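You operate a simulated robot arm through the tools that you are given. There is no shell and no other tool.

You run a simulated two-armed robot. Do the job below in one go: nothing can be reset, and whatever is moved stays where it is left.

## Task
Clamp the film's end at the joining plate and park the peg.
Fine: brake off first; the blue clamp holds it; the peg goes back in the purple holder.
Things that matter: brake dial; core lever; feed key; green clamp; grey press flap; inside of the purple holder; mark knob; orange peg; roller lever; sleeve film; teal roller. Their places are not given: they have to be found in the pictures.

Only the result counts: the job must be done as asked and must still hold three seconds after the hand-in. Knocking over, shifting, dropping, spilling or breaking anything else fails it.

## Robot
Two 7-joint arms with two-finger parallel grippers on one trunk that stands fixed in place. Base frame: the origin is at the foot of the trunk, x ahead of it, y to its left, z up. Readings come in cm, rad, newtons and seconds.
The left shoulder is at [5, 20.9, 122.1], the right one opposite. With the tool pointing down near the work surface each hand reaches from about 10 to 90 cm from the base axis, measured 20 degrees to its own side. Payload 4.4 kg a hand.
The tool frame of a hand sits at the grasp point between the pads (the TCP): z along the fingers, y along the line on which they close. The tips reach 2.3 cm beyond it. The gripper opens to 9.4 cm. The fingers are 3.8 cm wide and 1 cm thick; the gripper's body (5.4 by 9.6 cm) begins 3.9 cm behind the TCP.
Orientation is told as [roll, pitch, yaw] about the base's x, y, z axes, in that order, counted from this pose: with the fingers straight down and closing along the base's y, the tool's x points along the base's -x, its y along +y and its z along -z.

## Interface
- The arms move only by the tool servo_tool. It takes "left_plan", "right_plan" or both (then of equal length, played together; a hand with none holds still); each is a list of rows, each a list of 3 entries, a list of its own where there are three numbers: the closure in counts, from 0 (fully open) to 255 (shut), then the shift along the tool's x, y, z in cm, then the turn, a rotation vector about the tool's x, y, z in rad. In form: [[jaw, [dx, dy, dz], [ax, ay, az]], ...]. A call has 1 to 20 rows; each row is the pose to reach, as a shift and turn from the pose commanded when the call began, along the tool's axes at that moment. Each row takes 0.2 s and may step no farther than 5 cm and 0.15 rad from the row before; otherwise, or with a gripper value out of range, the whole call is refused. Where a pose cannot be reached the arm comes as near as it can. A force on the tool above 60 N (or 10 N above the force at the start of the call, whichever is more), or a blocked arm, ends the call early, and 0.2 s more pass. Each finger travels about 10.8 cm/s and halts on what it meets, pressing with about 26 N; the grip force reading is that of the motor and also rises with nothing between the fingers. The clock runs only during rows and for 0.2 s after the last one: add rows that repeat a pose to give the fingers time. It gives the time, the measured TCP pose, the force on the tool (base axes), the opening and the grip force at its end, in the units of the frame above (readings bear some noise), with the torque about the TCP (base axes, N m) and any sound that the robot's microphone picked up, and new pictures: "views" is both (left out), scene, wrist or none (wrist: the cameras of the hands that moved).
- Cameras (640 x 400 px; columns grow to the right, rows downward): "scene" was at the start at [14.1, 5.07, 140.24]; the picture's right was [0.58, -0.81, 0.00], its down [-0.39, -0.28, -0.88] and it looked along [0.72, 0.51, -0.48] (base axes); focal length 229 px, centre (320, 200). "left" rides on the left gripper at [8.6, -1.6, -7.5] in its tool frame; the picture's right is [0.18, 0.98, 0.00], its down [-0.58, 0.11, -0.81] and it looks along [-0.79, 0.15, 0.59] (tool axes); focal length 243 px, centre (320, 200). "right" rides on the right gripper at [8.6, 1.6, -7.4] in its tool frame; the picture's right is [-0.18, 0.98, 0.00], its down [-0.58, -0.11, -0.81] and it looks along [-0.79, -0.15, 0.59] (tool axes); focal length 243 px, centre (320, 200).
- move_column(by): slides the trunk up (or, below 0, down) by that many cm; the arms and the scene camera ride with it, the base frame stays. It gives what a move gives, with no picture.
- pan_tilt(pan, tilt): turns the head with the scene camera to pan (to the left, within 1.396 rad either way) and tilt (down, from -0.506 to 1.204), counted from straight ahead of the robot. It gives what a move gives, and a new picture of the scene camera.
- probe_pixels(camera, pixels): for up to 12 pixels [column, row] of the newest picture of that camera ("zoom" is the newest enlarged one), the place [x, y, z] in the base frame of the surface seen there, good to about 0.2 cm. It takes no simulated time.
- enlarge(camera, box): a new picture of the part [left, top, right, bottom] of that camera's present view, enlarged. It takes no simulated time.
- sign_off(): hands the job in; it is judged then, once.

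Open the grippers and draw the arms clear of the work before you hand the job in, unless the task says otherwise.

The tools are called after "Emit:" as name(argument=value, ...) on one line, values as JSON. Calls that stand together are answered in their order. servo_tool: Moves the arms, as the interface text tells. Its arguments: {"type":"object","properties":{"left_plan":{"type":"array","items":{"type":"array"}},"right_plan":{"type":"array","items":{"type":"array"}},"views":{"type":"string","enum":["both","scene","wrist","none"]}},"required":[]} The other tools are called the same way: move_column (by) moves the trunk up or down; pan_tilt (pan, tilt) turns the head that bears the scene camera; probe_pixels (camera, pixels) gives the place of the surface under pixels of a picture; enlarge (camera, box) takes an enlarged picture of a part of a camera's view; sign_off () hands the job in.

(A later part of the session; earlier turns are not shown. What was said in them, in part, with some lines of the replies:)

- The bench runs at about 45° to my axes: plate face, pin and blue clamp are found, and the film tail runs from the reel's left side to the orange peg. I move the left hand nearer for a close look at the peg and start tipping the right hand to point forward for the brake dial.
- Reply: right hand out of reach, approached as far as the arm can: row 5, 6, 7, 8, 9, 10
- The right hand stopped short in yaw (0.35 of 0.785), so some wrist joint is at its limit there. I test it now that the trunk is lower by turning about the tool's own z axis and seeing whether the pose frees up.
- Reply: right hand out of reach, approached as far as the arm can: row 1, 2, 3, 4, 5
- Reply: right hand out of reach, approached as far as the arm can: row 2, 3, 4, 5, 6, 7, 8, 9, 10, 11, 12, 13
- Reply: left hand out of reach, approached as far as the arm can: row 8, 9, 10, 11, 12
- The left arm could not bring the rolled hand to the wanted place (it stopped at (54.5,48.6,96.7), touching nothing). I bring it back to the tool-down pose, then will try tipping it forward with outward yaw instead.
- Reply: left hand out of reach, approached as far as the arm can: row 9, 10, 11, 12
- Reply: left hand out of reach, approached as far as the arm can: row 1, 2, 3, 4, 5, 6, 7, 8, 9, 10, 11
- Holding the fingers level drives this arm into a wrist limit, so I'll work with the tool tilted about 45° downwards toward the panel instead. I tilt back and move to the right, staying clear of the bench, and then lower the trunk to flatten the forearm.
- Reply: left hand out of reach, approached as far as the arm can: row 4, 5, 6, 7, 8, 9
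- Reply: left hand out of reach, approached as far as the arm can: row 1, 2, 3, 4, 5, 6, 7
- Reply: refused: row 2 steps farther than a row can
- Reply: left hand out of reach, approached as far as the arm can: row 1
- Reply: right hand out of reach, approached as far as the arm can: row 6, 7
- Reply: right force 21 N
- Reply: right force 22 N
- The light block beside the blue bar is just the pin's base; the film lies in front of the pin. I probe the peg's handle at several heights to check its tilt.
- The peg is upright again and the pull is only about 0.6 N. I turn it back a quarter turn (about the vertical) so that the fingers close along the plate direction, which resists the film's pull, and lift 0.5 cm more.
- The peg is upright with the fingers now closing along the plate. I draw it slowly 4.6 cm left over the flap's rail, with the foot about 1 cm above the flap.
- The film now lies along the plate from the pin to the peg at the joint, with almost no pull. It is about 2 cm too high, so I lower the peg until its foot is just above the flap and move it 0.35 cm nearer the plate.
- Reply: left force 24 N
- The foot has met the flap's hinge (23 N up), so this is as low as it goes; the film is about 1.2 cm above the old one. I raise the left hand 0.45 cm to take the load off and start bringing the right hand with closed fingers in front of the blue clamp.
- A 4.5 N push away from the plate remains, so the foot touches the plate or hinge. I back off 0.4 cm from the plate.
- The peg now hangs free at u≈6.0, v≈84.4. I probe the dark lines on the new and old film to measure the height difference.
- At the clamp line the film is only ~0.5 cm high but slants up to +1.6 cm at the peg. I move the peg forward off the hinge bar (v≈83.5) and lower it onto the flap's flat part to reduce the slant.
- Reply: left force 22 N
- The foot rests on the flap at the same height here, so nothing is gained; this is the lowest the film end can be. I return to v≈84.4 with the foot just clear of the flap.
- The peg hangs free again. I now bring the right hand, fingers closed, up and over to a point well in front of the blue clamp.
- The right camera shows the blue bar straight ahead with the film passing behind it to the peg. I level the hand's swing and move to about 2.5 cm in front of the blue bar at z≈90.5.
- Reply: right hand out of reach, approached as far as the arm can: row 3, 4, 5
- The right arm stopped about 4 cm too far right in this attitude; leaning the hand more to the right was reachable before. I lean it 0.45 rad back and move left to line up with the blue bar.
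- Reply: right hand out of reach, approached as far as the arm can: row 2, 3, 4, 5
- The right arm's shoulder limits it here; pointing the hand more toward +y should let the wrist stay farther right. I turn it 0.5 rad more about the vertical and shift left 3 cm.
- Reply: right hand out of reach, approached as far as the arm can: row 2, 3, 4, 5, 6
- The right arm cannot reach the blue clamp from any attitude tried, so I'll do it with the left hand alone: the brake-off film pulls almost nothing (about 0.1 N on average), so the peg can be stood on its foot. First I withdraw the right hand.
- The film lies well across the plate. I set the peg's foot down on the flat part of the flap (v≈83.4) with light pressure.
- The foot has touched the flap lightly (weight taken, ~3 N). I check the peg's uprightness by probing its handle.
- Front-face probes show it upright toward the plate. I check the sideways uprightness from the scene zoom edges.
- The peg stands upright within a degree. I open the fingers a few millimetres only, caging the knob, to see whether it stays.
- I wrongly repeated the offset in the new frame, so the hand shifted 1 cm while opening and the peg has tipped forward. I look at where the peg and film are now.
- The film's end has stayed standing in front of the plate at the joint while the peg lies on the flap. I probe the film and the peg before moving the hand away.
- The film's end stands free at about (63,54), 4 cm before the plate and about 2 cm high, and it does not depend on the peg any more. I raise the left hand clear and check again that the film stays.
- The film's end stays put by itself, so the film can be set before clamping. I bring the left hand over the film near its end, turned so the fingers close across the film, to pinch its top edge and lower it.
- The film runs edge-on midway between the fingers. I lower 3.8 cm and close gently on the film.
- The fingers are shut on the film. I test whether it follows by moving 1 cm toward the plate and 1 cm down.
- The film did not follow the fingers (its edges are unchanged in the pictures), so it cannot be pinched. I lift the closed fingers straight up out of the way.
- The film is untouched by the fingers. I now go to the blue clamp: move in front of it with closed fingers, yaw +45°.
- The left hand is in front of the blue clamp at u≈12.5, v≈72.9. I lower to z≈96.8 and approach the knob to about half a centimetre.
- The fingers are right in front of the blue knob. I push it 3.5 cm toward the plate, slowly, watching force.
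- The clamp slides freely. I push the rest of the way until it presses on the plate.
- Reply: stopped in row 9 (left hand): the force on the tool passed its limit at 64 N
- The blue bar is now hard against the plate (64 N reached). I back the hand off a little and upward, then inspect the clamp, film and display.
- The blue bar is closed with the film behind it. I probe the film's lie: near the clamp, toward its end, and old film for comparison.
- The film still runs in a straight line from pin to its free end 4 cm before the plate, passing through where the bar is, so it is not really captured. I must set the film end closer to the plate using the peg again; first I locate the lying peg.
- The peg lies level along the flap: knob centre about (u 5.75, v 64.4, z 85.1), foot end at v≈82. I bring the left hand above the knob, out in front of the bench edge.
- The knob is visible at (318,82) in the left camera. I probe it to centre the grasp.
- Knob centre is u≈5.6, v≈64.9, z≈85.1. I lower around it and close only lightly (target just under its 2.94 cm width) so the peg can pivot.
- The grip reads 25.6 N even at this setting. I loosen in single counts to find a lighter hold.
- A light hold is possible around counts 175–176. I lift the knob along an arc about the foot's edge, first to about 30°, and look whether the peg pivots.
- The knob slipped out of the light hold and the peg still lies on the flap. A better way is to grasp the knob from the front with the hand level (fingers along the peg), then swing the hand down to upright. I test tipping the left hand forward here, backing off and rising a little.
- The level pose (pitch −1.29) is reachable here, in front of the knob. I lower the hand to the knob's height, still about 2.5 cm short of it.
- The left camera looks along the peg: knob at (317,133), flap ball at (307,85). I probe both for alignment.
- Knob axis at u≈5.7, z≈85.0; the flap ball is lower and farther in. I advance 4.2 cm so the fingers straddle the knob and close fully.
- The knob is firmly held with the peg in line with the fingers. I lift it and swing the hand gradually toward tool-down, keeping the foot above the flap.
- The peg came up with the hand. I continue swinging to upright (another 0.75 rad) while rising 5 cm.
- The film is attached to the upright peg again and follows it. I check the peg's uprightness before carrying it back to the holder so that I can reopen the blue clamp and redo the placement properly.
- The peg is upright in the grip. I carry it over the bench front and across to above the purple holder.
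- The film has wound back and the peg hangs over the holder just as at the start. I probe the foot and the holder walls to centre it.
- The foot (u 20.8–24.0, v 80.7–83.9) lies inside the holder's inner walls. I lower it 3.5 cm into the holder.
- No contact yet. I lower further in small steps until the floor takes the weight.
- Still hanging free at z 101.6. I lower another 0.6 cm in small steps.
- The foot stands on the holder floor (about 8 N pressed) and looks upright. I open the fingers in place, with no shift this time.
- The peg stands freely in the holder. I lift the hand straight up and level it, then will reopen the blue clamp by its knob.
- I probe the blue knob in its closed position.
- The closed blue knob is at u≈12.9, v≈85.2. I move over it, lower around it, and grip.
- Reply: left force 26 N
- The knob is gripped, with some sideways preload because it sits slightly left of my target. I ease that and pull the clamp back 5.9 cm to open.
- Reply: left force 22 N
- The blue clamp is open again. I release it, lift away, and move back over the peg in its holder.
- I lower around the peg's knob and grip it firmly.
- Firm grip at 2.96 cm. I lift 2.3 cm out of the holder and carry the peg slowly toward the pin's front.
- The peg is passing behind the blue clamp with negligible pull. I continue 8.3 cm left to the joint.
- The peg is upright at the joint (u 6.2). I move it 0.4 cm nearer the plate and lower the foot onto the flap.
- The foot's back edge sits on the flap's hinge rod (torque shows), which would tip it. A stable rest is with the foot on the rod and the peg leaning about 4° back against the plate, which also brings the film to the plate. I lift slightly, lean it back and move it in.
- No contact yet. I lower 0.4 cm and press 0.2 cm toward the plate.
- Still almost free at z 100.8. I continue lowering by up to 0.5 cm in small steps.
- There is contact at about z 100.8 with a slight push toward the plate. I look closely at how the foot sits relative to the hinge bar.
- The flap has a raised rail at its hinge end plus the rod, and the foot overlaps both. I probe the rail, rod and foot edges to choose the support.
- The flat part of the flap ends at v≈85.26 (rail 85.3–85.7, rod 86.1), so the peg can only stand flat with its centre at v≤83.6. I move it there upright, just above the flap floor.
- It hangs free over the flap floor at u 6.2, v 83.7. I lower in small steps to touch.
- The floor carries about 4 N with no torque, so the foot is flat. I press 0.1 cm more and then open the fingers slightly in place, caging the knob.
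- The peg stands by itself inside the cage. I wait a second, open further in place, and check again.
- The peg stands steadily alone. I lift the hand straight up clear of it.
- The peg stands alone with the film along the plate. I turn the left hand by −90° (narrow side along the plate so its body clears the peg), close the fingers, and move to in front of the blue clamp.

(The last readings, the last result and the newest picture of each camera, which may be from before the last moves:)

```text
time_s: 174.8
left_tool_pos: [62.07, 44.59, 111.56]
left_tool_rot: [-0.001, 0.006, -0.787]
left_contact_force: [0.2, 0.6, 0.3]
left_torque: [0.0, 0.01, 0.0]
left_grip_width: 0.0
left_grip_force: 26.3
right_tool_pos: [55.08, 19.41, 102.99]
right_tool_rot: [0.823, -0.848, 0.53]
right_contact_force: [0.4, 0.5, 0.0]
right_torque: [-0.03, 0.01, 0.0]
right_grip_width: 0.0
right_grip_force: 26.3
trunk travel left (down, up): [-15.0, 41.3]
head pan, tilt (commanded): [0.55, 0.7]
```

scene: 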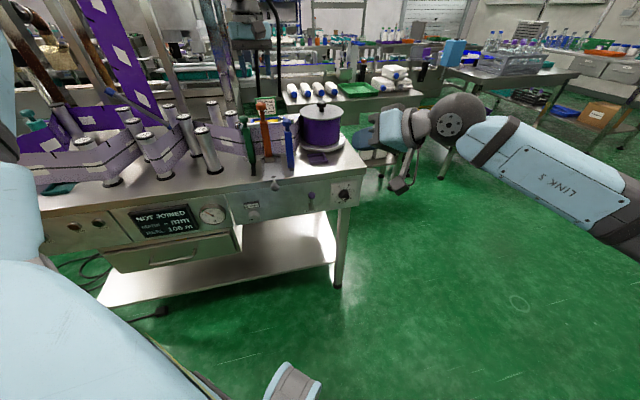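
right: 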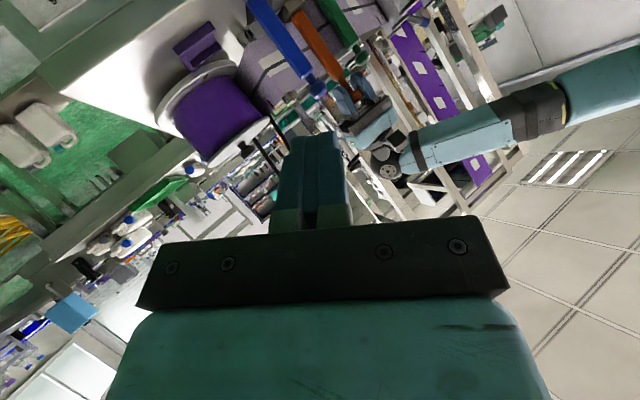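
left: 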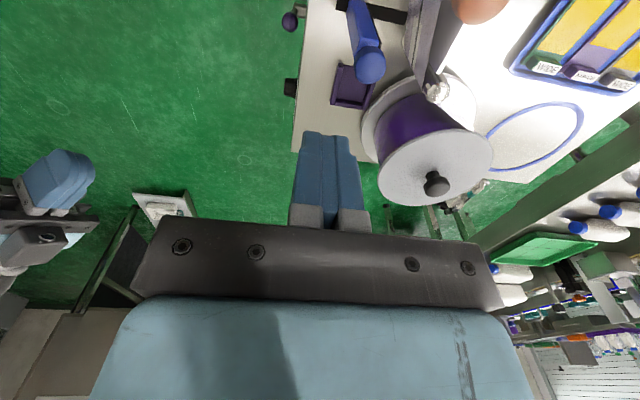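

At this yaw my wrist camera would come near the standing peg's knob. I go back to yaw +45° (camera to the front) and will push with the hand tilted forward and slightly right of centre, keeping its body clear of the peg.

Emit:
servo_tool(left_plan=[[255, [-0.08, -0.17, 0], [0, 0, -0.143]], [255, [-0.15, -0.35, 0], [0, 0, -0.286]], [255, [-0.23, -0.5, 0], [0, 0, -0.429]], [255, [-0.3, -0.7, 0], [0, 0, -0.572]], [255, [-0.38, -0.86, 0], [0, 0, -0.715]], [255, [-0.46, -1.0, 0], [0, 0, -0.858]], [255, [-0.53, -1.2, 0], [0, 0, -1.0]], [255, [-0.61, -1.4, 0], [0, 0, -1.143]], [255, [-0.69, -1.55, 0], [0, 0, -1.286]], [255, [-0.76, -1.7, 0], [0, 0, -1.429]], [255, [-0.84, -1.9, 0], [0, 0, -1.572]], [255, [-0.84, -1.9, 0], [0, 0, -1.572]]], views="none")

```text
time_s: 177.4
left_tool_pos: [61.44, 42.61, 111.42]
left_tool_rot: [0.004, 0.0, 0.788]
left_contact_force: [0.1, 0.0, -0.1]
left_torque: [-0.02, 0.0, 0.0]
left_grip_width: 0.0
left_grip_force: 25.7
right_tool_pos: [55.09, 19.36, 103.03]
right_tool_rot: [0.823, -0.85, 0.531]
right_contact_force: [-0.8, 0.2, 0.0]
right_torque: [-0.02, 0.02, 0.0]
right_grip_width: 0.0
right_grip_force: 25.8
trunk travel left (down, up): [-15.0, 41.3]
head pan, tilt (commanded): [0.55, 0.7]
```

Now I tilt the hand forward 0.4 rad and descend to z≈98.8, still 2 cm short of the blue knob.

Emit:
servo_tool(left_plan=[[255, [0, 0, 2.2], [0, -0.1, 0]], [255, [0, 0, 4.4], [0, -0.2, 0]], [255, [0, 0, 6.6], [0, -0.3, 0]], [255, [0, 0, 8.8], [0, -0.4, 0]], [255, [0, 0, 10.8], [0, -0.4, 0]], [255, [0, 0, 12.6], [0, -0.4, 0]], [255, [0, 0, 12.6], [0, -0.4, 0]]], views="both")

Emit:
enlarge(camera="scene", box=[240, 80, 330, 180])

```text
time_s: 179.1
left_tool_pos: [61.49, 42.63, 98.88]
left_tool_rot: [0.005, -0.402, 0.784]
left_contact_force: [-0.5, -0.9, -0.3]
left_torque: [-0.02, -0.01, -0.01]
left_grip_width: 0.01
left_grip_force: 25.6
right_tool_pos: [55.19, 19.43, 103.06]
right_tool_rot: [0.823, -0.849, 0.531]
right_contact_force: [-0.8, 0.0, -0.4]
right_torque: [0.0, 0.01, 0.0]
right_grip_width: 0.01
right_grip_force: 25.9
trunk travel left (down, up): [-15.0, 41.3]
head pan, tilt (commanded): [0.55, 0.7]
```

scene: 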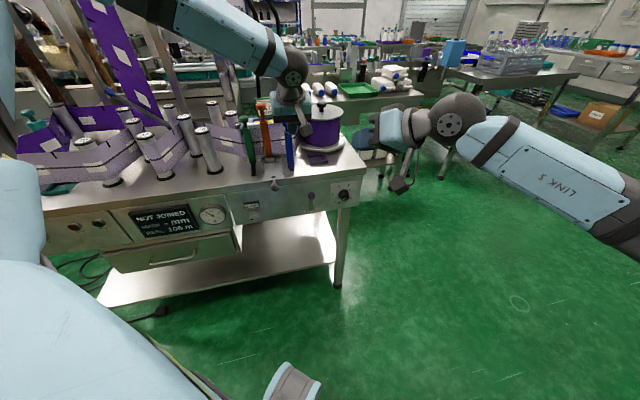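
left: 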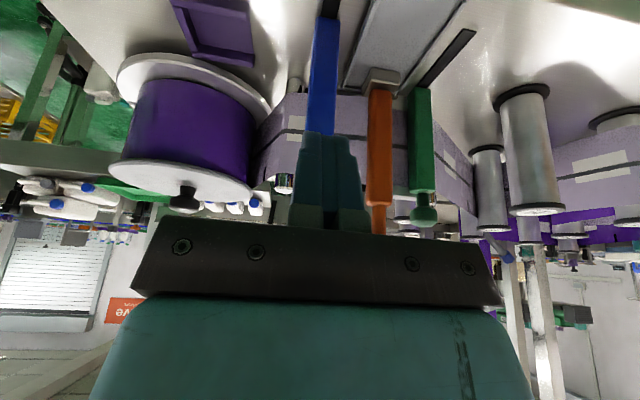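

```text
4.00 times, centred on (285, 130) of scene
```

zoom: 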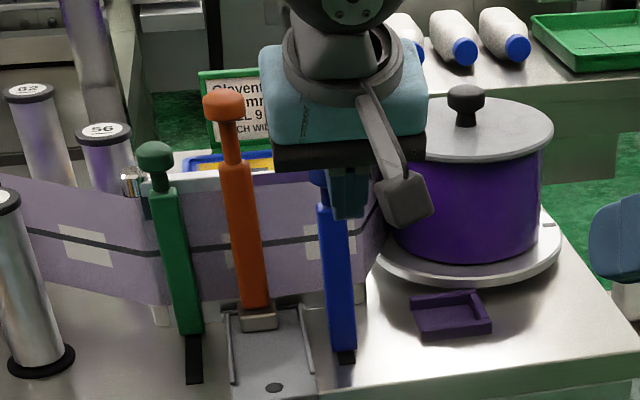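

The peg still stands. I push the blue clamp gently in, first 5 cm of travel at about 2 cm/s.

Emit:
servo_tool(left_plan=[[255, [-0.46, 0, 0.2], [0, 0, 0]], [255, [-0.92, 0, 0.39], [0, 0, 0]], [255, [-1.38, 0, 0.59], [0, 0, 0]], [255, [-1.75, 0, 0.74], [0, 0, 0]], [255, [-2.12, 0, 0.9], [0, 0, 0]], [255, [-2.48, 0, 1.06], [0, 0, 0]], [255, [-2.85, 0, 1.21], [0, 0, 0]], [255, [-3.22, 0, 1.37], [0, 0, 0]], [255, [-3.59, 0, 1.52], [0, 0, 0]], [255, [-3.96, 0, 1.68], [0, 0, 0]], [255, [-4.32, 0, 1.84], [0, 0, 0]], [255, [-4.6, 0, 1.96], [0, 0, 0]]], views="both")

Emit:
enlarge(camera="scene", box=[240, 80, 330, 180])

```text
time_s: 181.7
left_tool_pos: [64.98, 46.28, 99.06]
left_tool_rot: [0.008, -0.401, 0.783]
left_contact_force: [-0.9, -0.9, 0.8]
left_torque: [-0.01, 0.02, 0.0]
left_grip_width: 0.01
left_grip_force: 26.0
right_tool_pos: [55.14, 19.41, 103.21]
right_tool_rot: [0.825, -0.848, 0.531]
right_contact_force: [-0.5, -0.7, -0.4]
right_torque: [0.03, 0.0, -0.01]
right_grip_width: 0.02
right_grip_force: 25.9
trunk travel left (down, up): [-15.0, 41.3]
head pan, tilt (commanded): [0.55, 0.7]
```

scene: 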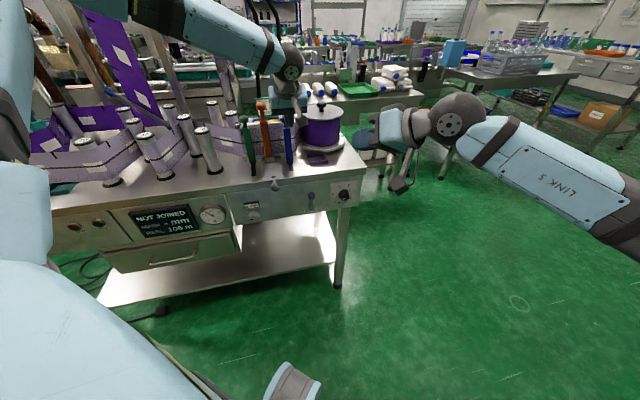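
left: 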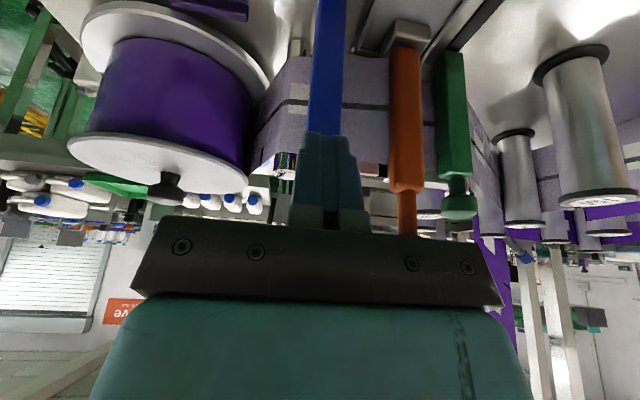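

```text
4.00 times, centred on (285, 130) of scene
```

zoom: 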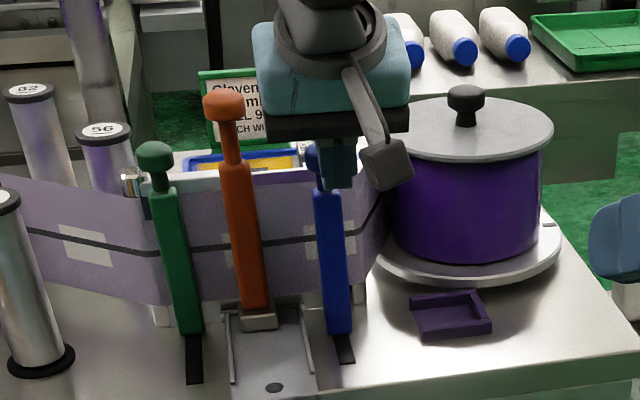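

The peg stands undisturbed and the clamp is half closed. I push the remaining 3 cm slowly until it presses on the plate.

Emit:
servo_tool(left_plan=[[255, [-0.28, 0, 0.12], [0, 0, 0]], [255, [-0.55, 0, 0.23], [0, 0, 0]], [255, [-0.83, 0, 0.35], [0, 0, 0]], [255, [-1.1, 0, 0.47], [0, 0, 0]], [255, [-1.38, 0, 0.59], [0, 0, 0]], [255, [-1.66, 0, 0.7], [0, 0, 0]], [255, [-1.93, 0, 0.82], [0, 0, 0]], [255, [-2.21, 0, 0.94], [0, 0, 0]], [255, [-2.48, 0, 1.06], [0, 0, 0]], [255, [-2.7, 0, 1.15], [0, 0, 0]], [255, [-2.9, 0, 1.23], [0, 0, 0]], [255, [-3.04, 0, 1.29], [0, 0, 0]]], views="both")

Emit:
enlarge(camera="scene", box=[240, 80, 330, 180])

Emit:
enlarge(camera="scene", box=[110, 190, 260, 250])

```text
time_s: 184.2
left_tool_pos: [67.06, 48.32, 98.85]
left_tool_rot: [0.006, -0.399, 0.783]
left_contact_force: [-13.5, -17.0, -7.3]
left_torque: [-0.5, 0.12, 0.03]
left_grip_width: 0.0
left_grip_force: 26.2
right_tool_pos: [55.13, 19.26, 103.17]
right_tool_rot: [0.825, -0.849, 0.531]
right_contact_force: [0.9, -0.2, -0.2]
right_torque: [0.01, 0.0, -0.04]
right_grip_width: 0.0
right_grip_force: 26.3
trunk travel left (down, up): [-15.0, 41.3]
head pan, tilt (commanded): [0.55, 0.7]
```

scene: 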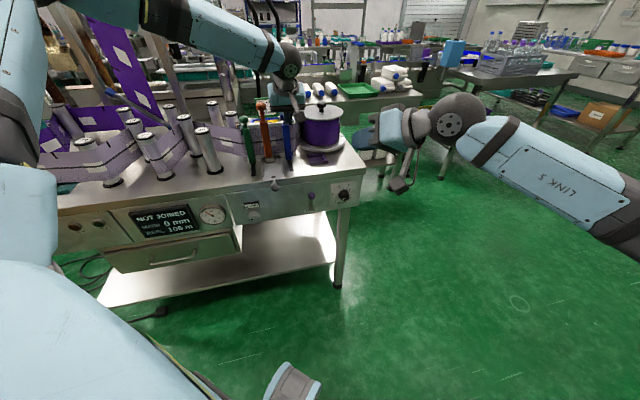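
left: 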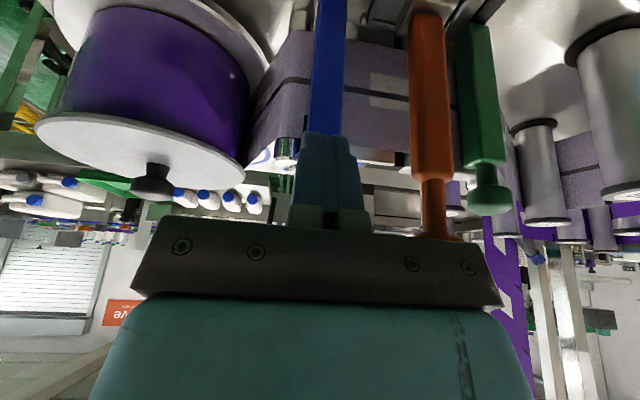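

```text
4.00 times, centred on (285, 130) of scene
```

zoom: 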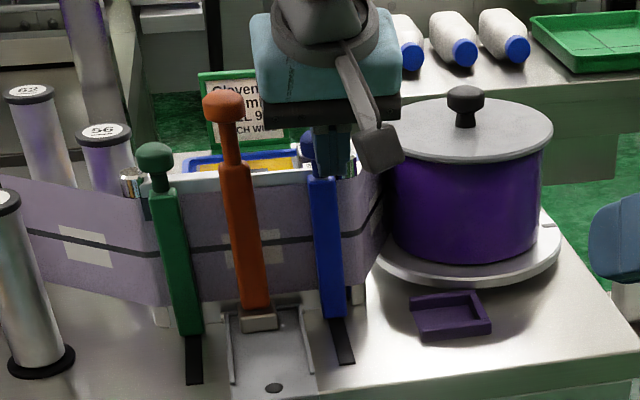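

```text
4.27 times, centred on (185, 220) of scene
```

zoom: 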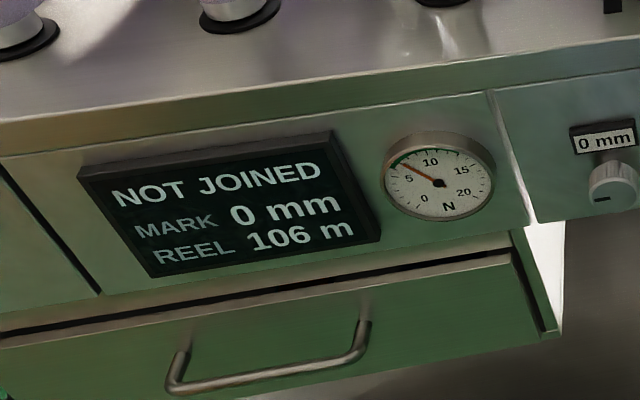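

The display now shows "MARK 0 mm": the film has been captured flat and level on the plate by the blue clamp, and the peg still stands. I back the hand off along the same line and rise.

Emit:
servo_tool(left_plan=[[255, [0.92, 0, -0.39], [0, 0, 0]], [255, [2.3, 0, -1.0], [0, 0, 0]], [255, [4.6, 0, -2.0], [0, 0, 0]], [255, [6.4, 0, -2.7], [0, 0, 0]], [255, [5.6, 0, -4.6], [0, 0, 0]], [255, [4.4, 0, -7.4], [0, 0.1, 0]], [255, [3.2, 0, -10.2], [0, 0.2, 0]], [255, [2.0, 0, -13.0], [0, 0.3, 0]], [255, [1.6, 0, -14.0], [0, 0.4, 0]], [255, [1.6, 0, -14.0], [0, 0.4, 0]]], views="both")

Emit:
enlarge(camera="scene", box=[240, 90, 330, 180])

Emit:
enlarge(camera="scene", box=[110, 190, 260, 250])

```text
time_s: 186.4
left_tool_pos: [62.39, 43.45, 111.08]
left_tool_rot: [0.004, 0.0, 0.786]
left_contact_force: [-0.3, -1.0, -0.1]
left_torque: [0.01, 0.01, 0.01]
left_grip_width: 0.0
left_grip_force: 26.1
right_tool_pos: [55.1, 19.26, 103.11]
right_tool_rot: [0.824, -0.848, 0.53]
right_contact_force: [0.3, -0.8, 0.3]
right_torque: [0.0, -0.01, 0.01]
right_grip_width: 0.0
right_grip_force: 26.1
trunk travel left (down, up): [-15.0, 41.3]
head pan, tilt (commanded): [0.55, 0.7]
```

scene: 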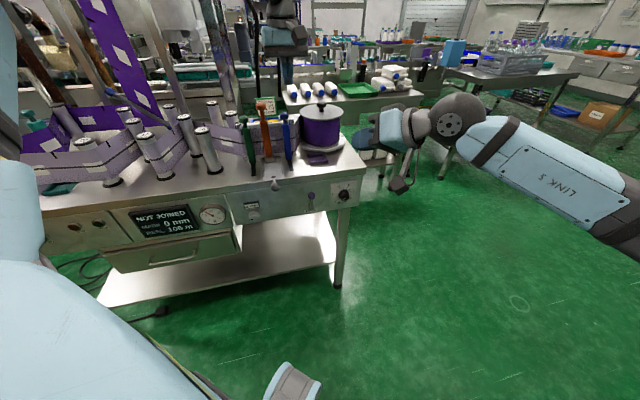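
left: 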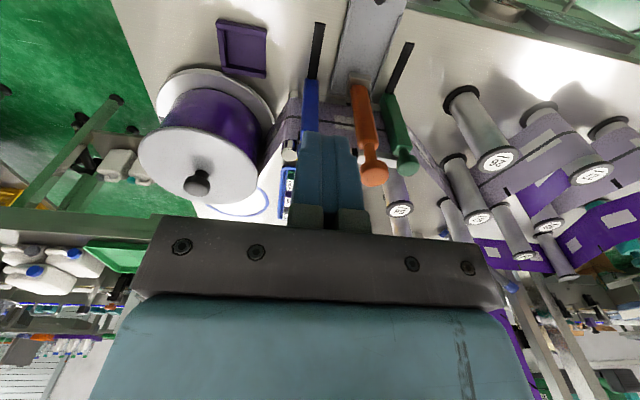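

```text
4.44 times, centred on (285, 135) of scene
```

zoom: 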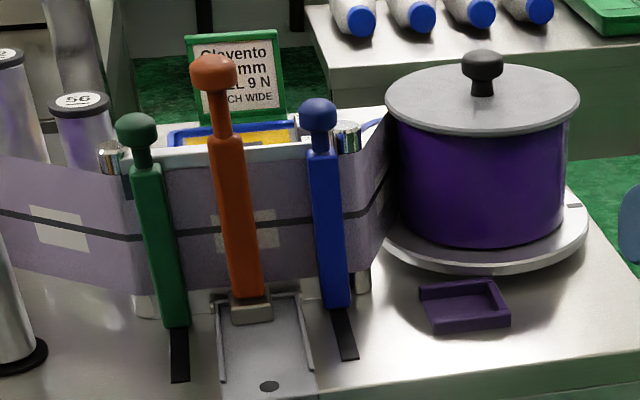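

```text
4.27 times, centred on (185, 220) of scene
```

zoom: 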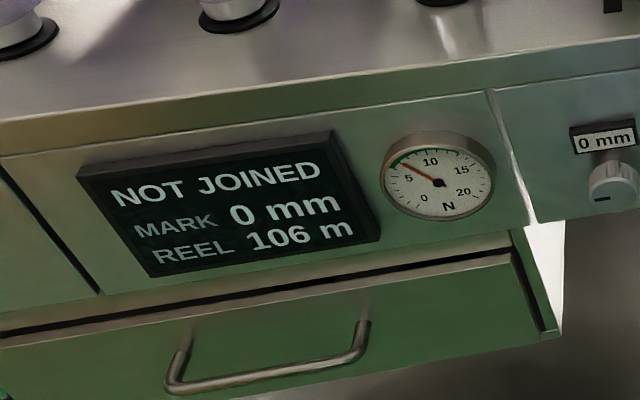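

The clamp holds (MARK 0 mm) and the film lies level. I probe the peg's knob to pick it up again.

Emit:
probe_pixels(camera="left", pixels=[[374, 172], [360, 175], [388, 175], [374, 160], [374, 185], [366, 120], [360, 90]])

```text
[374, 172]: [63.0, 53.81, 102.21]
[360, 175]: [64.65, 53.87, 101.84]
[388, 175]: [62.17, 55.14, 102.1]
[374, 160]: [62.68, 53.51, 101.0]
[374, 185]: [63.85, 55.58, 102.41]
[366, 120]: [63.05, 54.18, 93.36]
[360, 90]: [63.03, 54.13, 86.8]
```

The knob is at u≈6.3, v≈83.5, top z≈102.4. I move above it, open, lower around it and grip.

Emit:
servo_tool(left_plan=[[120, [-2.2, 1.8, 0], [0, 0, 0]], [120, [-4.4, 3.6, 0], [0, 0, 0]], [120, [-6.6, 5.4, 0.3], [0, 0, 0]], [120, [-8.66, 7.1, 0.6], [0, 0, 0]], [120, [-8.66, 7.1, 0.6], [0, 0, 0]]], views="wrist")

Emit:
probe_pixels(camera="left", pixels=[[320, 80], [320, 65], [303, 82], [337, 82], [320, 95]])

```text
time_s: 187.7
left_tool_pos: [63.63, 54.81, 110.84]
left_tool_rot: [0.005, -0.002, 0.787]
left_contact_force: [0.3, -0.4, 0.3]
left_torque: [-0.01, -0.02, 0.01]
left_grip_width: 4.95
left_grip_force: 0.0
right_tool_pos: [55.14, 19.24, 102.97]
right_tool_rot: [0.825, -0.847, 0.53]
right_contact_force: [-0.2, 0.8, -0.6]
right_torque: [0.04, 0.01, -0.01]
right_grip_width: 0.01
right_grip_force: 26.0
trunk travel left (down, up): [-15.0, 41.3]
head pan, tilt (commanded): [0.55, 0.7]
```

left: 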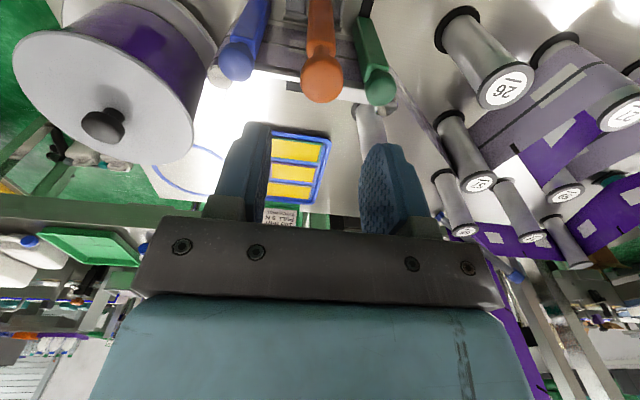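

```text
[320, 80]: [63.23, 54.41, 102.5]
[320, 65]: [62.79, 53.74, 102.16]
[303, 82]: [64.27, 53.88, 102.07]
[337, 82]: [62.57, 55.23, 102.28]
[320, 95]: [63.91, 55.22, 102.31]
```

The hand is centred over the knob. I lower 10.4 cm and close.

Emit:
servo_tool(left_plan=[[120, [0.2, 0, 2.6], [0, 0, 0]], [120, [0.2, 0, 5.2], [0, 0, 0]], [120, [0.2, 0, 7.8], [0, 0, 0]], [120, [0.2, 0, 10.4], [0, 0, 0]], [180, [0.2, 0, 10.4], [0, 0, 0]], [255, [0.2, 0, 10.4], [0, 0, 0]], [255, [0.2, 0, 10.4], [0, 0, 0]]], views="wrist")

```text
time_s: 189.2
left_tool_pos: [63.36, 54.6, 100.23]
left_tool_rot: [0.005, 0.001, 0.789]
left_contact_force: [0.4, 1.0, 0.1]
left_torque: [0.0, -0.01, -0.01]
left_grip_width: 2.95
left_grip_force: 25.6
right_tool_pos: [55.28, 19.38, 102.98]
right_tool_rot: [0.826, -0.849, 0.53]
right_contact_force: [-0.3, 0.0, -0.6]
right_torque: [0.0, 0.01, 0.01]
right_grip_width: 0.0
right_grip_force: 26.2
trunk travel left (down, up): [-15.0, 41.3]
head pan, tilt (commanded): [0.55, 0.7]
```

left: 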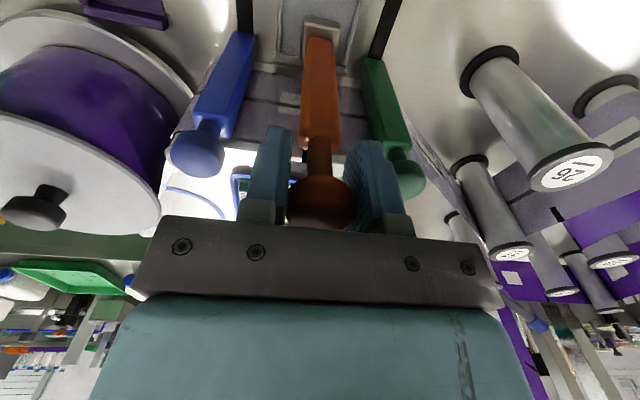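

Firm grip. I lift 2.5 cm and draw the peg 3 cm away from the plate, then check that the film stays clamped.

Emit:
servo_tool(left_plan=[[255, [0, 0, -0.6], [0, 0, 0]], [255, [0, 0, -1.2], [0, 0, 0]], [255, [0, 0, -1.8], [0, 0, 0]], [255, [0, 0, -2.5], [0, 0, 0]], [255, [0.6, 0, -2.5], [0, 0, 0]], [255, [1.2, 0, -2.5], [0, 0, 0]], [255, [1.8, 0, -2.5], [0, 0, 0]], [255, [2.4, 0, -2.5], [0, 0, 0]], [255, [3.0, 0, -2.5], [0, 0, 0]], [255, [3.0, 0, -2.5], [0, 0, 0]]], views="both")

Emit:
enlarge(camera="scene", box=[240, 90, 330, 180])

Emit:
enlarge(camera="scene", box=[110, 190, 260, 250])

```text
time_s: 191.4
left_tool_pos: [61.24, 52.56, 102.63]
left_tool_rot: [0.005, 0.0, 0.787]
left_contact_force: [0.1, -0.1, -2.9]
left_torque: [-0.01, 0.03, 0.01]
left_grip_width: 2.95
left_grip_force: 26.0
right_tool_pos: [55.27, 19.39, 103.02]
right_tool_rot: [0.823, -0.846, 0.53]
right_contact_force: [-0.1, -0.8, -0.1]
right_torque: [-0.02, 0.02, 0.03]
right_grip_width: 0.0
right_grip_force: 26.1
trunk travel left (down, up): [-15.0, 41.3]
head pan, tilt (commanded): [0.55, 0.7]
```

scene: 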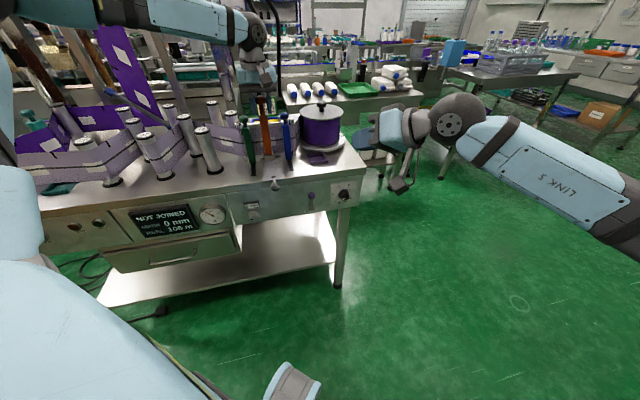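
left: 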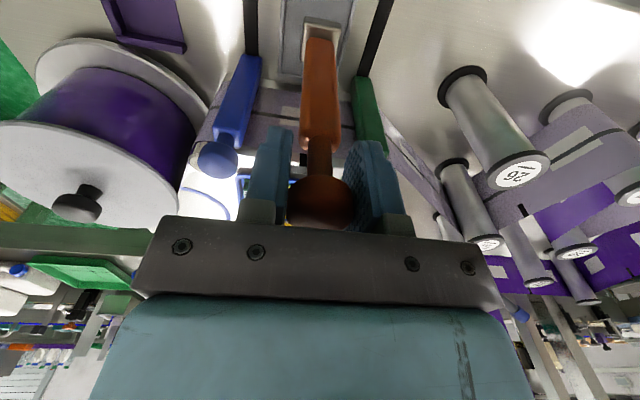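

```text
4.44 times, centred on (285, 135) of scene
```

zoom: 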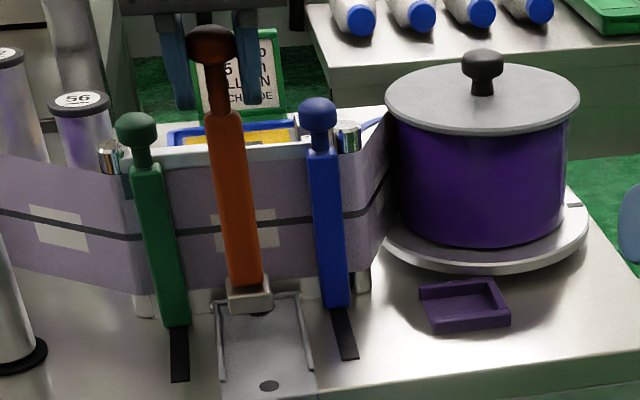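

```text
4.27 times, centred on (185, 220) of scene
```

zoom: 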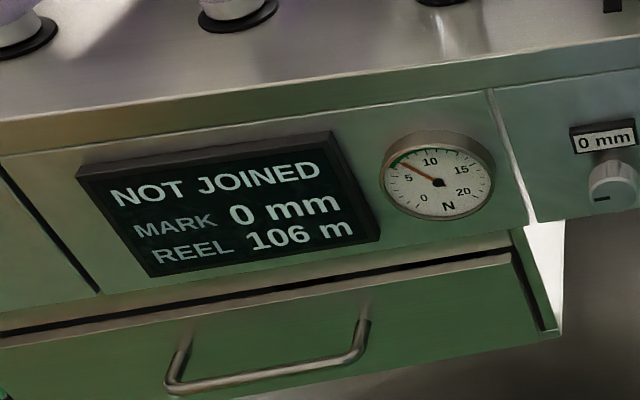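

The film stays clamped and the peg is free. I carry the peg along in front of the clamps to above the purple holder.

Emit:
servo_tool(left_plan=[[255, [0, -1.2, 0], [0, 0, 0]], [255, [0, -2.4, 0], [0, 0, 0]], [255, [0, -3.7, 0], [0, 0, 0]], [255, [0, -5.0, 0], [0, 0, 0]], [255, [0, -6.3, 0], [0, 0, 0]], [255, [0, -7.6, 0], [0, 0, 0]], [255, [0, -8.9, 0], [0, 0, 0]], [255, [0, -10.2, 0], [0, 0, 0]], [255, [0, -11.5, 0], [0, 0, 0]], [255, [-0.2, -12.8, 0], [0, 0, 0]], [255, [-0.6, -14.0, 0], [0, 0, 0]], [255, [-1.1, -15.1, 0], [0, 0, 0]], [255, [-1.5, -15.9, 0], [0, 0, 0]], [255, [-1.85, -16.3, 0], [0, 0, 0]], [255, [-1.85, -16.3, 0], [0, 0, 0]]], views="both")

Emit:
enlarge(camera="left", box=[250, 0, 410, 130])

Emit:
enlarge(camera="scene", box=[250, 90, 340, 180])

```text
time_s: 194.7
left_tool_pos: [74.15, 42.29, 102.47]
left_tool_rot: [0.006, 0.001, 0.787]
left_contact_force: [0.1, 0.7, -2.8]
left_torque: [0.01, 0.0, 0.01]
left_grip_width: 2.91
left_grip_force: 26.2
right_tool_pos: [55.24, 19.24, 102.98]
right_tool_rot: [0.823, -0.847, 0.53]
right_contact_force: [0.1, 0.5, 0.4]
right_torque: [0.03, 0.01, -0.01]
right_grip_width: 0.0
right_grip_force: 26.4
trunk travel left (down, up): [-15.0, 41.3]
head pan, tilt (commanded): [0.55, 0.7]
```

scene: 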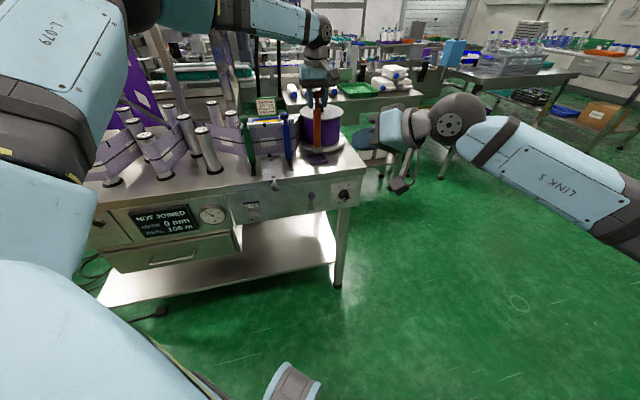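
left: 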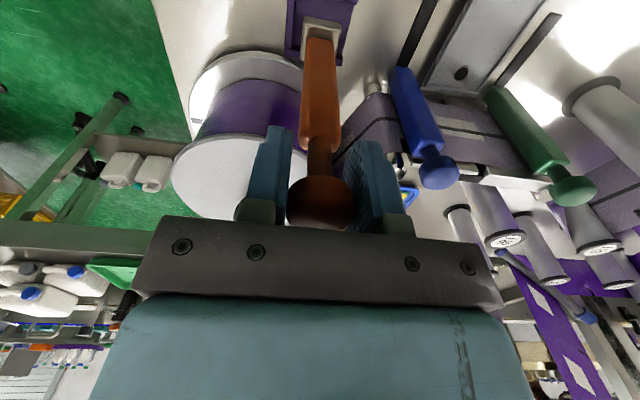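

```text
3.08 times, centred on (330, 65) of left
```

zoom: 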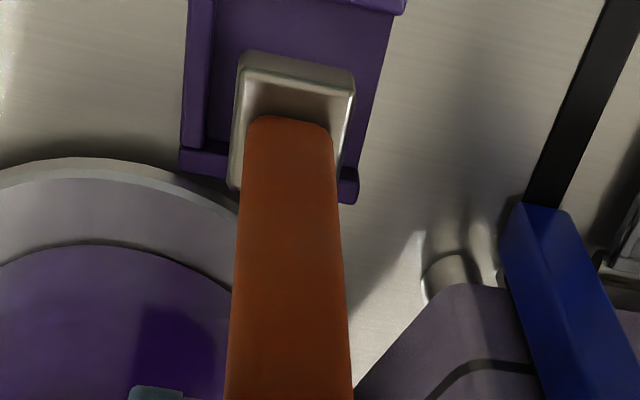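

```text
4.44 times, centred on (295, 135) of scene
```

zoom: 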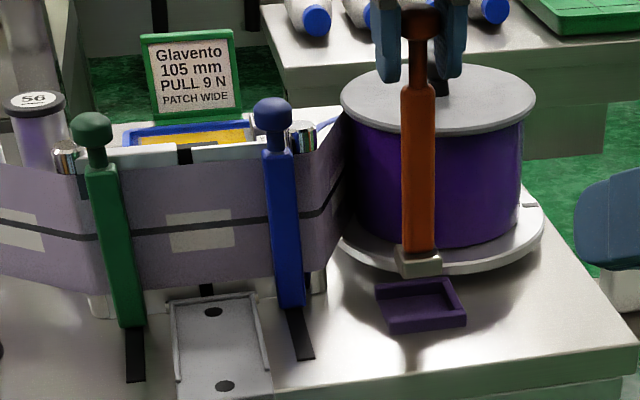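

The film lies continuous and level over the joint. I check the foot's position over the holder by probing.

Emit:
enlarge(camera="left", box=[250, 0, 410, 130])

Emit:
probe_pixels(camera="zoom", pixels=[[243, 75], [348, 85], [295, 72], [195, 100], [370, 110], [190, 160], [348, 190], [295, 95], [238, 150], [345, 140]])

```text
3.08 times, centred on (330, 65) of left
```

zoom: 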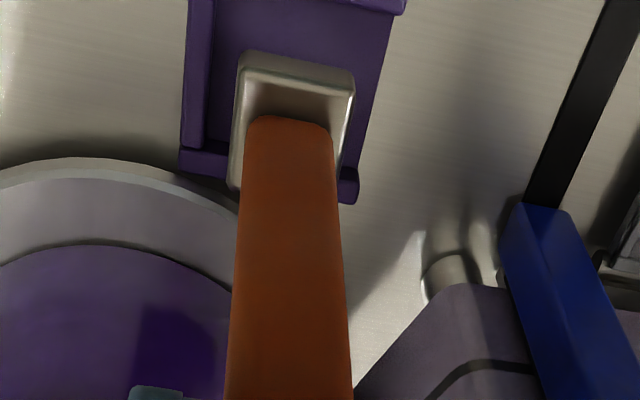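

```text
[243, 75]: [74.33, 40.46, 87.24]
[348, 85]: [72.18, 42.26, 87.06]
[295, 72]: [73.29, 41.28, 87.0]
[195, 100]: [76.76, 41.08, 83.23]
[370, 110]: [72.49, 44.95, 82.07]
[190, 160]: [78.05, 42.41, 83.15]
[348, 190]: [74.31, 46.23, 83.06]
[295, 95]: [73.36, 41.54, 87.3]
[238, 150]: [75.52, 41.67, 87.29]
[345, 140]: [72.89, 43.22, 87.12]
```

The foot (u 21–24, v 81–84) is centred in the holder. I lower it 3.1 cm, then the last bit in small steps.

Emit:
servo_tool(left_plan=[[255, [0, 0, 0.7], [0, 0, 0]], [255, [0, 0, 1.4], [0, 0, 0]], [255, [0, 0, 2.1], [0, 0, 0]], [255, [0, 0, 2.7], [0, 0, 0]], [255, [0, 0, 3.0], [0, 0, 0]], [255, [0, 0, 3.2], [0, 0, 0]], [255, [0, 0, 3.4], [0, 0, 0]], [255, [0, 0, 3.4], [0, 0, 0]]], views="none")

```text
time_s: 196.4
left_tool_pos: [74.06, 42.34, 99.17]
left_tool_rot: [0.005, 0.001, 0.786]
left_contact_force: [0.5, 0.1, -2.3]
left_torque: [0.01, 0.01, -0.01]
left_grip_width: 3.0
left_grip_force: 26.0
right_tool_pos: [55.28, 19.41, 103.0]
right_tool_rot: [0.824, -0.846, 0.53]
right_contact_force: [-0.5, 0.6, 0.5]
right_torque: [0.04, -0.01, -0.01]
right_grip_width: 0.0
right_grip_force: 25.4
trunk travel left (down, up): [-15.0, 41.3]
head pan, tilt (commanded): [0.55, 0.7]
```

No contact yet; I lower a further 0.3 cm in 0.1 cm steps.

Emit:
servo_tool(left_plan=[[255, [0, 0, 0.1], [0, 0, 0]], [255, [0, 0, 0.2], [0, 0, 0]], [255, [0, 0, 0.3], [0, 0, 0]], [255, [0, 0, 0.3], [0, 0, 0]]], views="none")

```text
time_s: 197.4
left_tool_pos: [74.27, 42.36, 98.91]
left_tool_rot: [0.004, 0.0, 0.787]
left_contact_force: [0.4, -0.2, -2.5]
left_torque: [-0.01, 0.0, 0.01]
left_grip_width: 2.96
left_grip_force: 26.2
right_tool_pos: [55.28, 19.3, 103.03]
right_tool_rot: [0.824, -0.847, 0.53]
right_contact_force: [0.2, -0.4, 0.1]
right_torque: [0.0, 0.0, -0.02]
right_grip_width: 0.0
right_grip_force: 25.9
trunk travel left (down, up): [-15.0, 41.3]
head pan, tilt (commanded): [0.55, 0.7]
```

Still hanging; another 0.4 cm in small steps.

Emit:
servo_tool(left_plan=[[255, [0, 0, 0.12], [0, 0, 0]], [255, [0, 0, 0.24], [0, 0, 0]], [255, [0, 0, 0.36], [0, 0, 0]], [255, [0, 0, 0.36], [0, 0, 0]]], views="wrist")

Emit:
enlarge(camera="scene", box=[280, 110, 340, 180])

```text
time_s: 198.4
left_tool_pos: [73.93, 42.29, 98.64]
left_tool_rot: [0.003, -0.004, 0.788]
left_contact_force: [1.4, 2.4, 9.8]
left_torque: [0.12, -0.31, 0.03]
left_grip_width: 2.96
left_grip_force: 25.9
right_tool_pos: [55.11, 19.44, 103.13]
right_tool_rot: [0.824, -0.848, 0.53]
right_contact_force: [-0.6, 0.3, -0.4]
right_torque: [-0.04, -0.04, -0.01]
right_grip_width: 0.0
right_grip_force: 26.5
trunk travel left (down, up): [-15.0, 41.3]
head pan, tilt (commanded): [0.55, 0.7]
```

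left: 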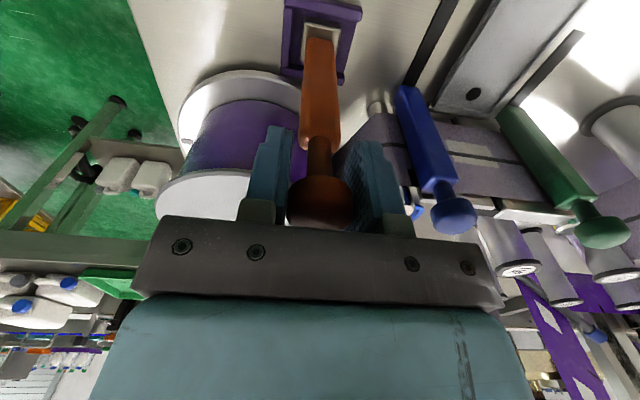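

```text
5.71 times, centred on (310, 145) of scene
```

zoom: 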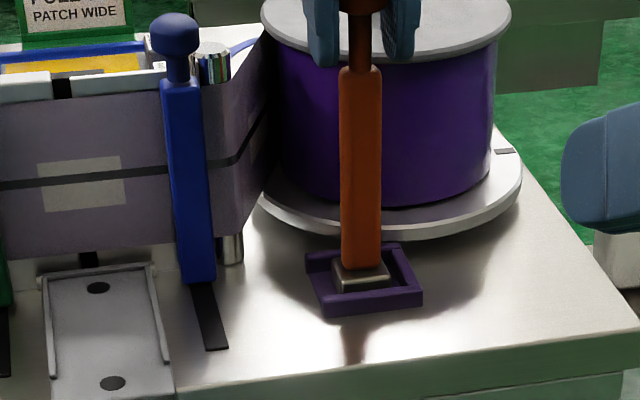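

The foot stands on the holder floor (about 12 N). I relieve the press by 0.15 cm and open the fingers in place in stages.

Emit:
servo_tool(left_plan=[[255, [0, 0, -0.15], [0, 0, 0]], [168, [0, 0, -0.15], [0, 0, 0]], [160, [0, 0, -0.15], [0, 0, 0]], [160, [0, 0, -0.15], [0, 0, 0]], [140, [0, 0, -0.15], [0, 0, 0]], [120, [0, 0, -0.15], [0, 0, 0]], [120, [0, 0, -0.15], [0, 0, 0]]], views="both")

Emit:
enlarge(camera="scene", box=[270, 100, 340, 180])

```text
time_s: 200.1
left_tool_pos: [73.96, 42.32, 98.69]
left_tool_rot: [0.005, 0.001, 0.786]
left_contact_force: [0.4, -0.5, -0.2]
left_torque: [0.01, 0.03, -0.01]
left_grip_width: 4.95
left_grip_force: 0.0
right_tool_pos: [55.22, 19.34, 103.01]
right_tool_rot: [0.824, -0.849, 0.53]
right_contact_force: [-0.9, -0.9, 0.4]
right_torque: [-0.01, 0.02, 0.01]
right_grip_width: 0.03
right_grip_force: 26.3
trunk travel left (down, up): [-15.0, 41.3]
head pan, tilt (commanded): [0.55, 0.7]
```

scene: 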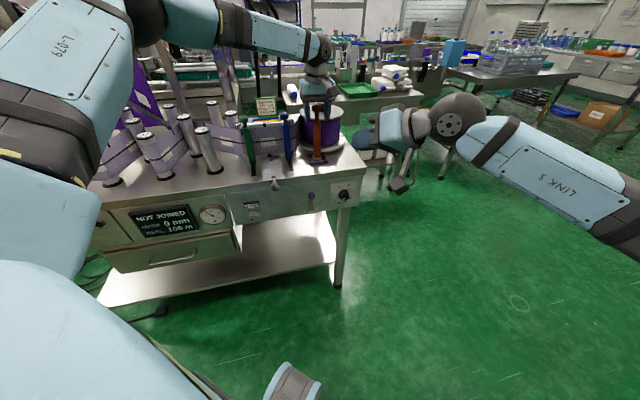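
left: 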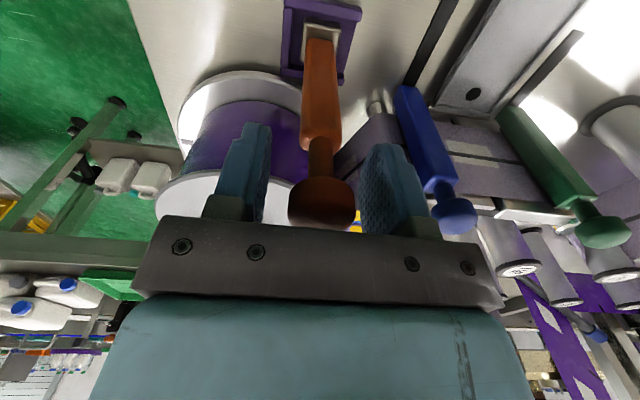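

```text
5.00 times, centred on (305, 140) of scene
```

zoom: 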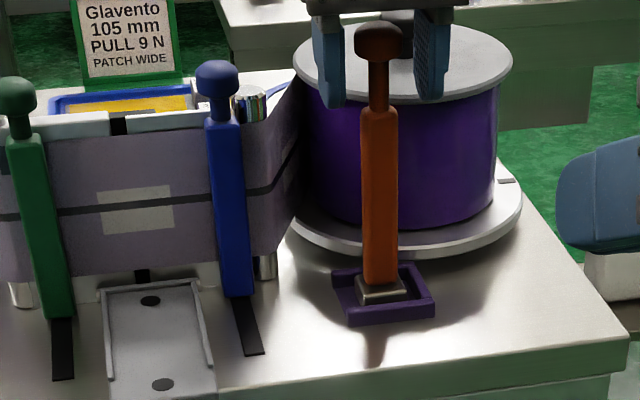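

The peg stands alone in the purple holder. I lift the hand straight up and draw it back from the bench.

Emit:
servo_tool(left_plan=[[120, [0, 0, -1.5], [0, 0, 0]], [120, [0, 0, -3.0], [0, 0, 0]], [120, [0, 0, -5.0], [0, 0, 0]], [120, [0, 0, -8.0], [0, 0, 0]], [100, [0, 0, -12.0], [0, 0, 0]], [80, [3.5, 1.0, -14.0], [0, 0, 0]], [60, [7.5, 2.0, -14.5], [0, 0, 0]], [40, [11.5, 3.0, -15.0], [0, 0, 0]], [20, [15.5, 4.0, -15.0], [0, 0, 0]], [0, [19.5, 5.0, -15.0], [0, 0, 0]], [0, [23.5, 6.0, -15.0], [0, 0, 0]], [0, [23.5, 6.0, -15.0], [0, 0, 0]]], right_plan=[[200, [0, 0, -1.0], [0, 0, 0]], [150, [0, 0, -2.0], [0, 0, 0]], [100, [0, 0, -3.0], [0, 0, 0]], [50, [0, 0, -4.0], [0, 0, 0]], [0, [0, 0, -5.0], [0, 0, 0]], [0, [0, 0, -6.0], [0, 0, 0]], [0, [0, 0, -7.0], [0, 0, 0]], [0, [0, 0, -8.0], [0, 0, 0]], [0, [0, 0, -9.0], [0, 0, 0]], [0, [0, 0, -10.0], [0, 0, 0]], [0, [0, 0, -10.0], [0, 0, 0]], [0, [0, 0, -10.0], [0, 0, 0]]], views="scene")

Emit:
enlarge(camera="scene", box=[240, 90, 340, 190])

Emit:
enlarge(camera="scene", box=[320, 170, 370, 210])

Emit:
enlarge(camera="scene", box=[110, 190, 260, 250])

```text
time_s: 202.7
left_tool_pos: [53.17, 30.1, 113.69]
left_tool_rot: [0.004, 0.001, 0.786]
left_contact_force: [0.3, 0.2, -0.3]
left_torque: [-0.01, 0.02, -0.01]
left_grip_width: 9.4
left_grip_force: 0.1
right_tool_pos: [54.5, 10.63, 107.41]
right_tool_rot: [0.823, -0.847, 0.531]
right_contact_force: [0.7, 0.3, -0.7]
right_torque: [-0.01, -0.02, -0.03]
right_grip_width: 9.4
right_grip_force: 0.1
trunk travel left (down, up): [-15.0, 41.3]
head pan, tilt (commanded): [0.55, 0.7]
```

scene: 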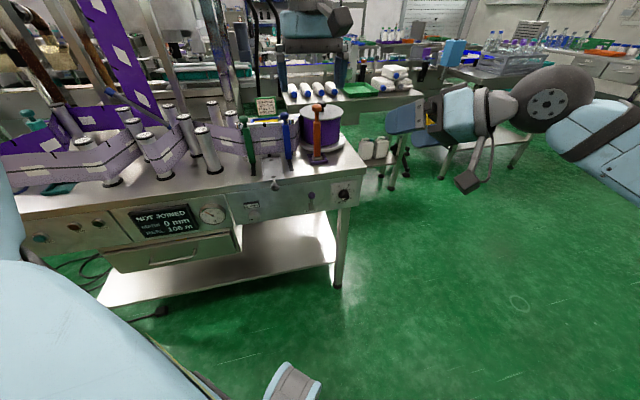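

```text
4.00 times, centred on (290, 140) of scene
```

zoom: 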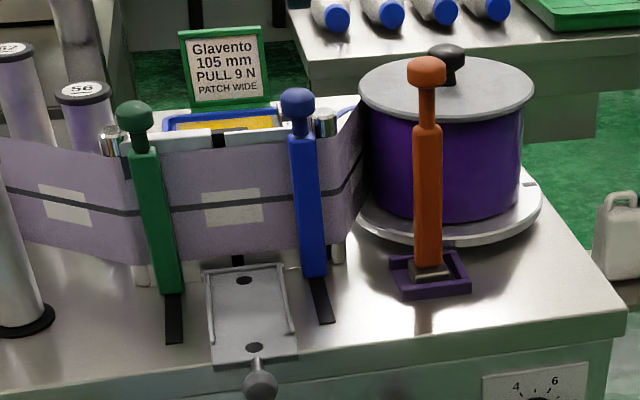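

```text
10.00 times, centred on (345, 190) of scene
```

zoom: 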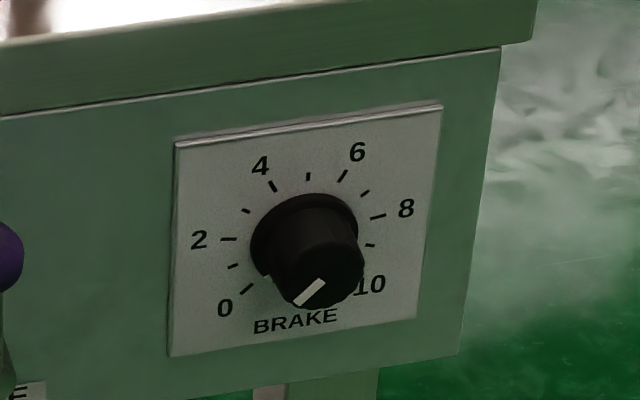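

```text
4.27 times, centred on (185, 220) of scene
```

zoom: 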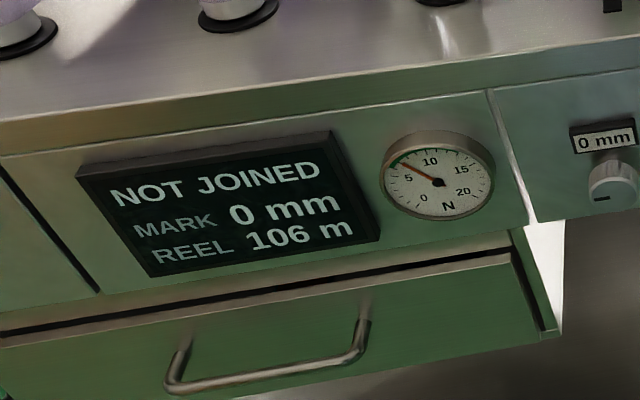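

Brake at 0, film clamped by the blue clamp (MARK 0 mm), peg upright in the purple holder, and both hands open and clear. I idle two seconds to confirm that everything stays as it is.

Emit:
servo_tool(left_plan=[[0, [1, 0, 0], [0, 0, 0]], [0, [2, 0, 0], [0, 0, 0]], [0, [3, 0, 0], [0, 0, 0]], [0, [4, 0, 0], [0, 0, 0]], [0, [4, 0, 0], [0, 0, 0]], [0, [4, 0, 0], [0, 0, 0]], [0, [4, 0, 0], [0, 0, 0]], [0, [4, 0, 0], [0, 0, 0]], [0, [4, 0, 0], [0, 0, 0]], [0, [4, 0, 0], [0, 0, 0]]], views="scene")

Emit:
enlarge(camera="scene", box=[40, 90, 340, 260])

```text
time_s: 204.8
left_tool_pos: [50.39, 27.08, 113.6]
left_tool_rot: [0.004, 0.0, 0.787]
left_contact_force: [-0.7, 0.0, -0.4]
left_torque: [0.0, 0.02, 0.0]
left_grip_width: 9.4
left_grip_force: 0.1
right_tool_pos: [54.45, 10.54, 107.45]
right_tool_rot: [0.825, -0.848, 0.531]
right_contact_force: [-0.2, 0.1, -0.8]
right_torque: [0.0, 0.0, 0.0]
right_grip_width: 9.4
right_grip_force: 0.0
trunk travel left (down, up): [-15.0, 41.3]
head pan, tilt (commanded): [0.55, 0.7]
```

scene: 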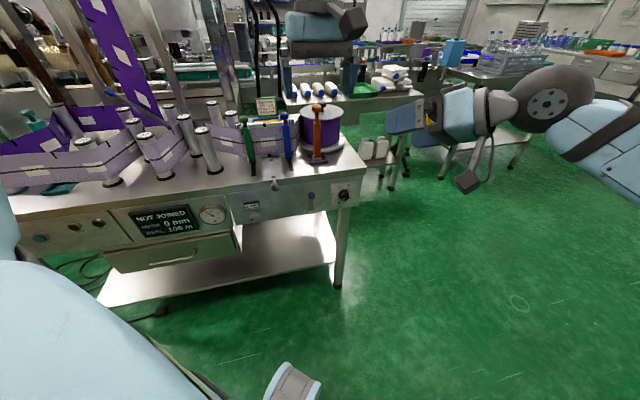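

```text
2.13 times, centred on (190, 175) of scene
```

zoom: 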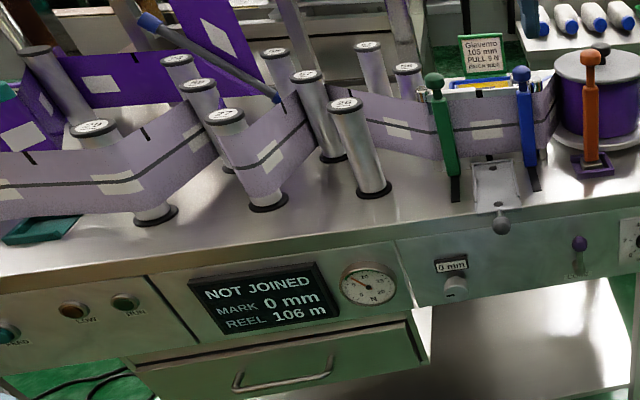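

Everything is stable: the film is under the blue clamp (MARK 0 mm), the peg stands in the purple holder, the brake is at 0, and both hands are open and clear. I hand the job in.

Emit:
sign_off()

```text
The job is handed in.
```

The film's end is clamped at the joining plate by the blue clamp, the peg is standing in the purple holder, and the job is handed in.

- **Brake:** I turned the dial from about 7 down to 0 before moving the film. It still read 0 at the end.
- **Film:** The display changed from "MARK - mm" to "MARK 0 mm" when the clamp closed, and stayed there. The film lies level across the joint in the last pictures.
- **Peg:** It stands upright on its own in the holder, and it stayed put through a 2-second wait before hand-in.
- **Arms:** Both grippers are open and clear of the bench.

On my first attempt I tipped the peg over onto the press flap while letting go of it, so the first clamping did not catch the film. I picked the peg up, put it back in the holder, reopened the blue clamp and did the placement again. During both attempts the peg's foot rested on the flap. I saw nothing else knocked over or shifted in the pictures.
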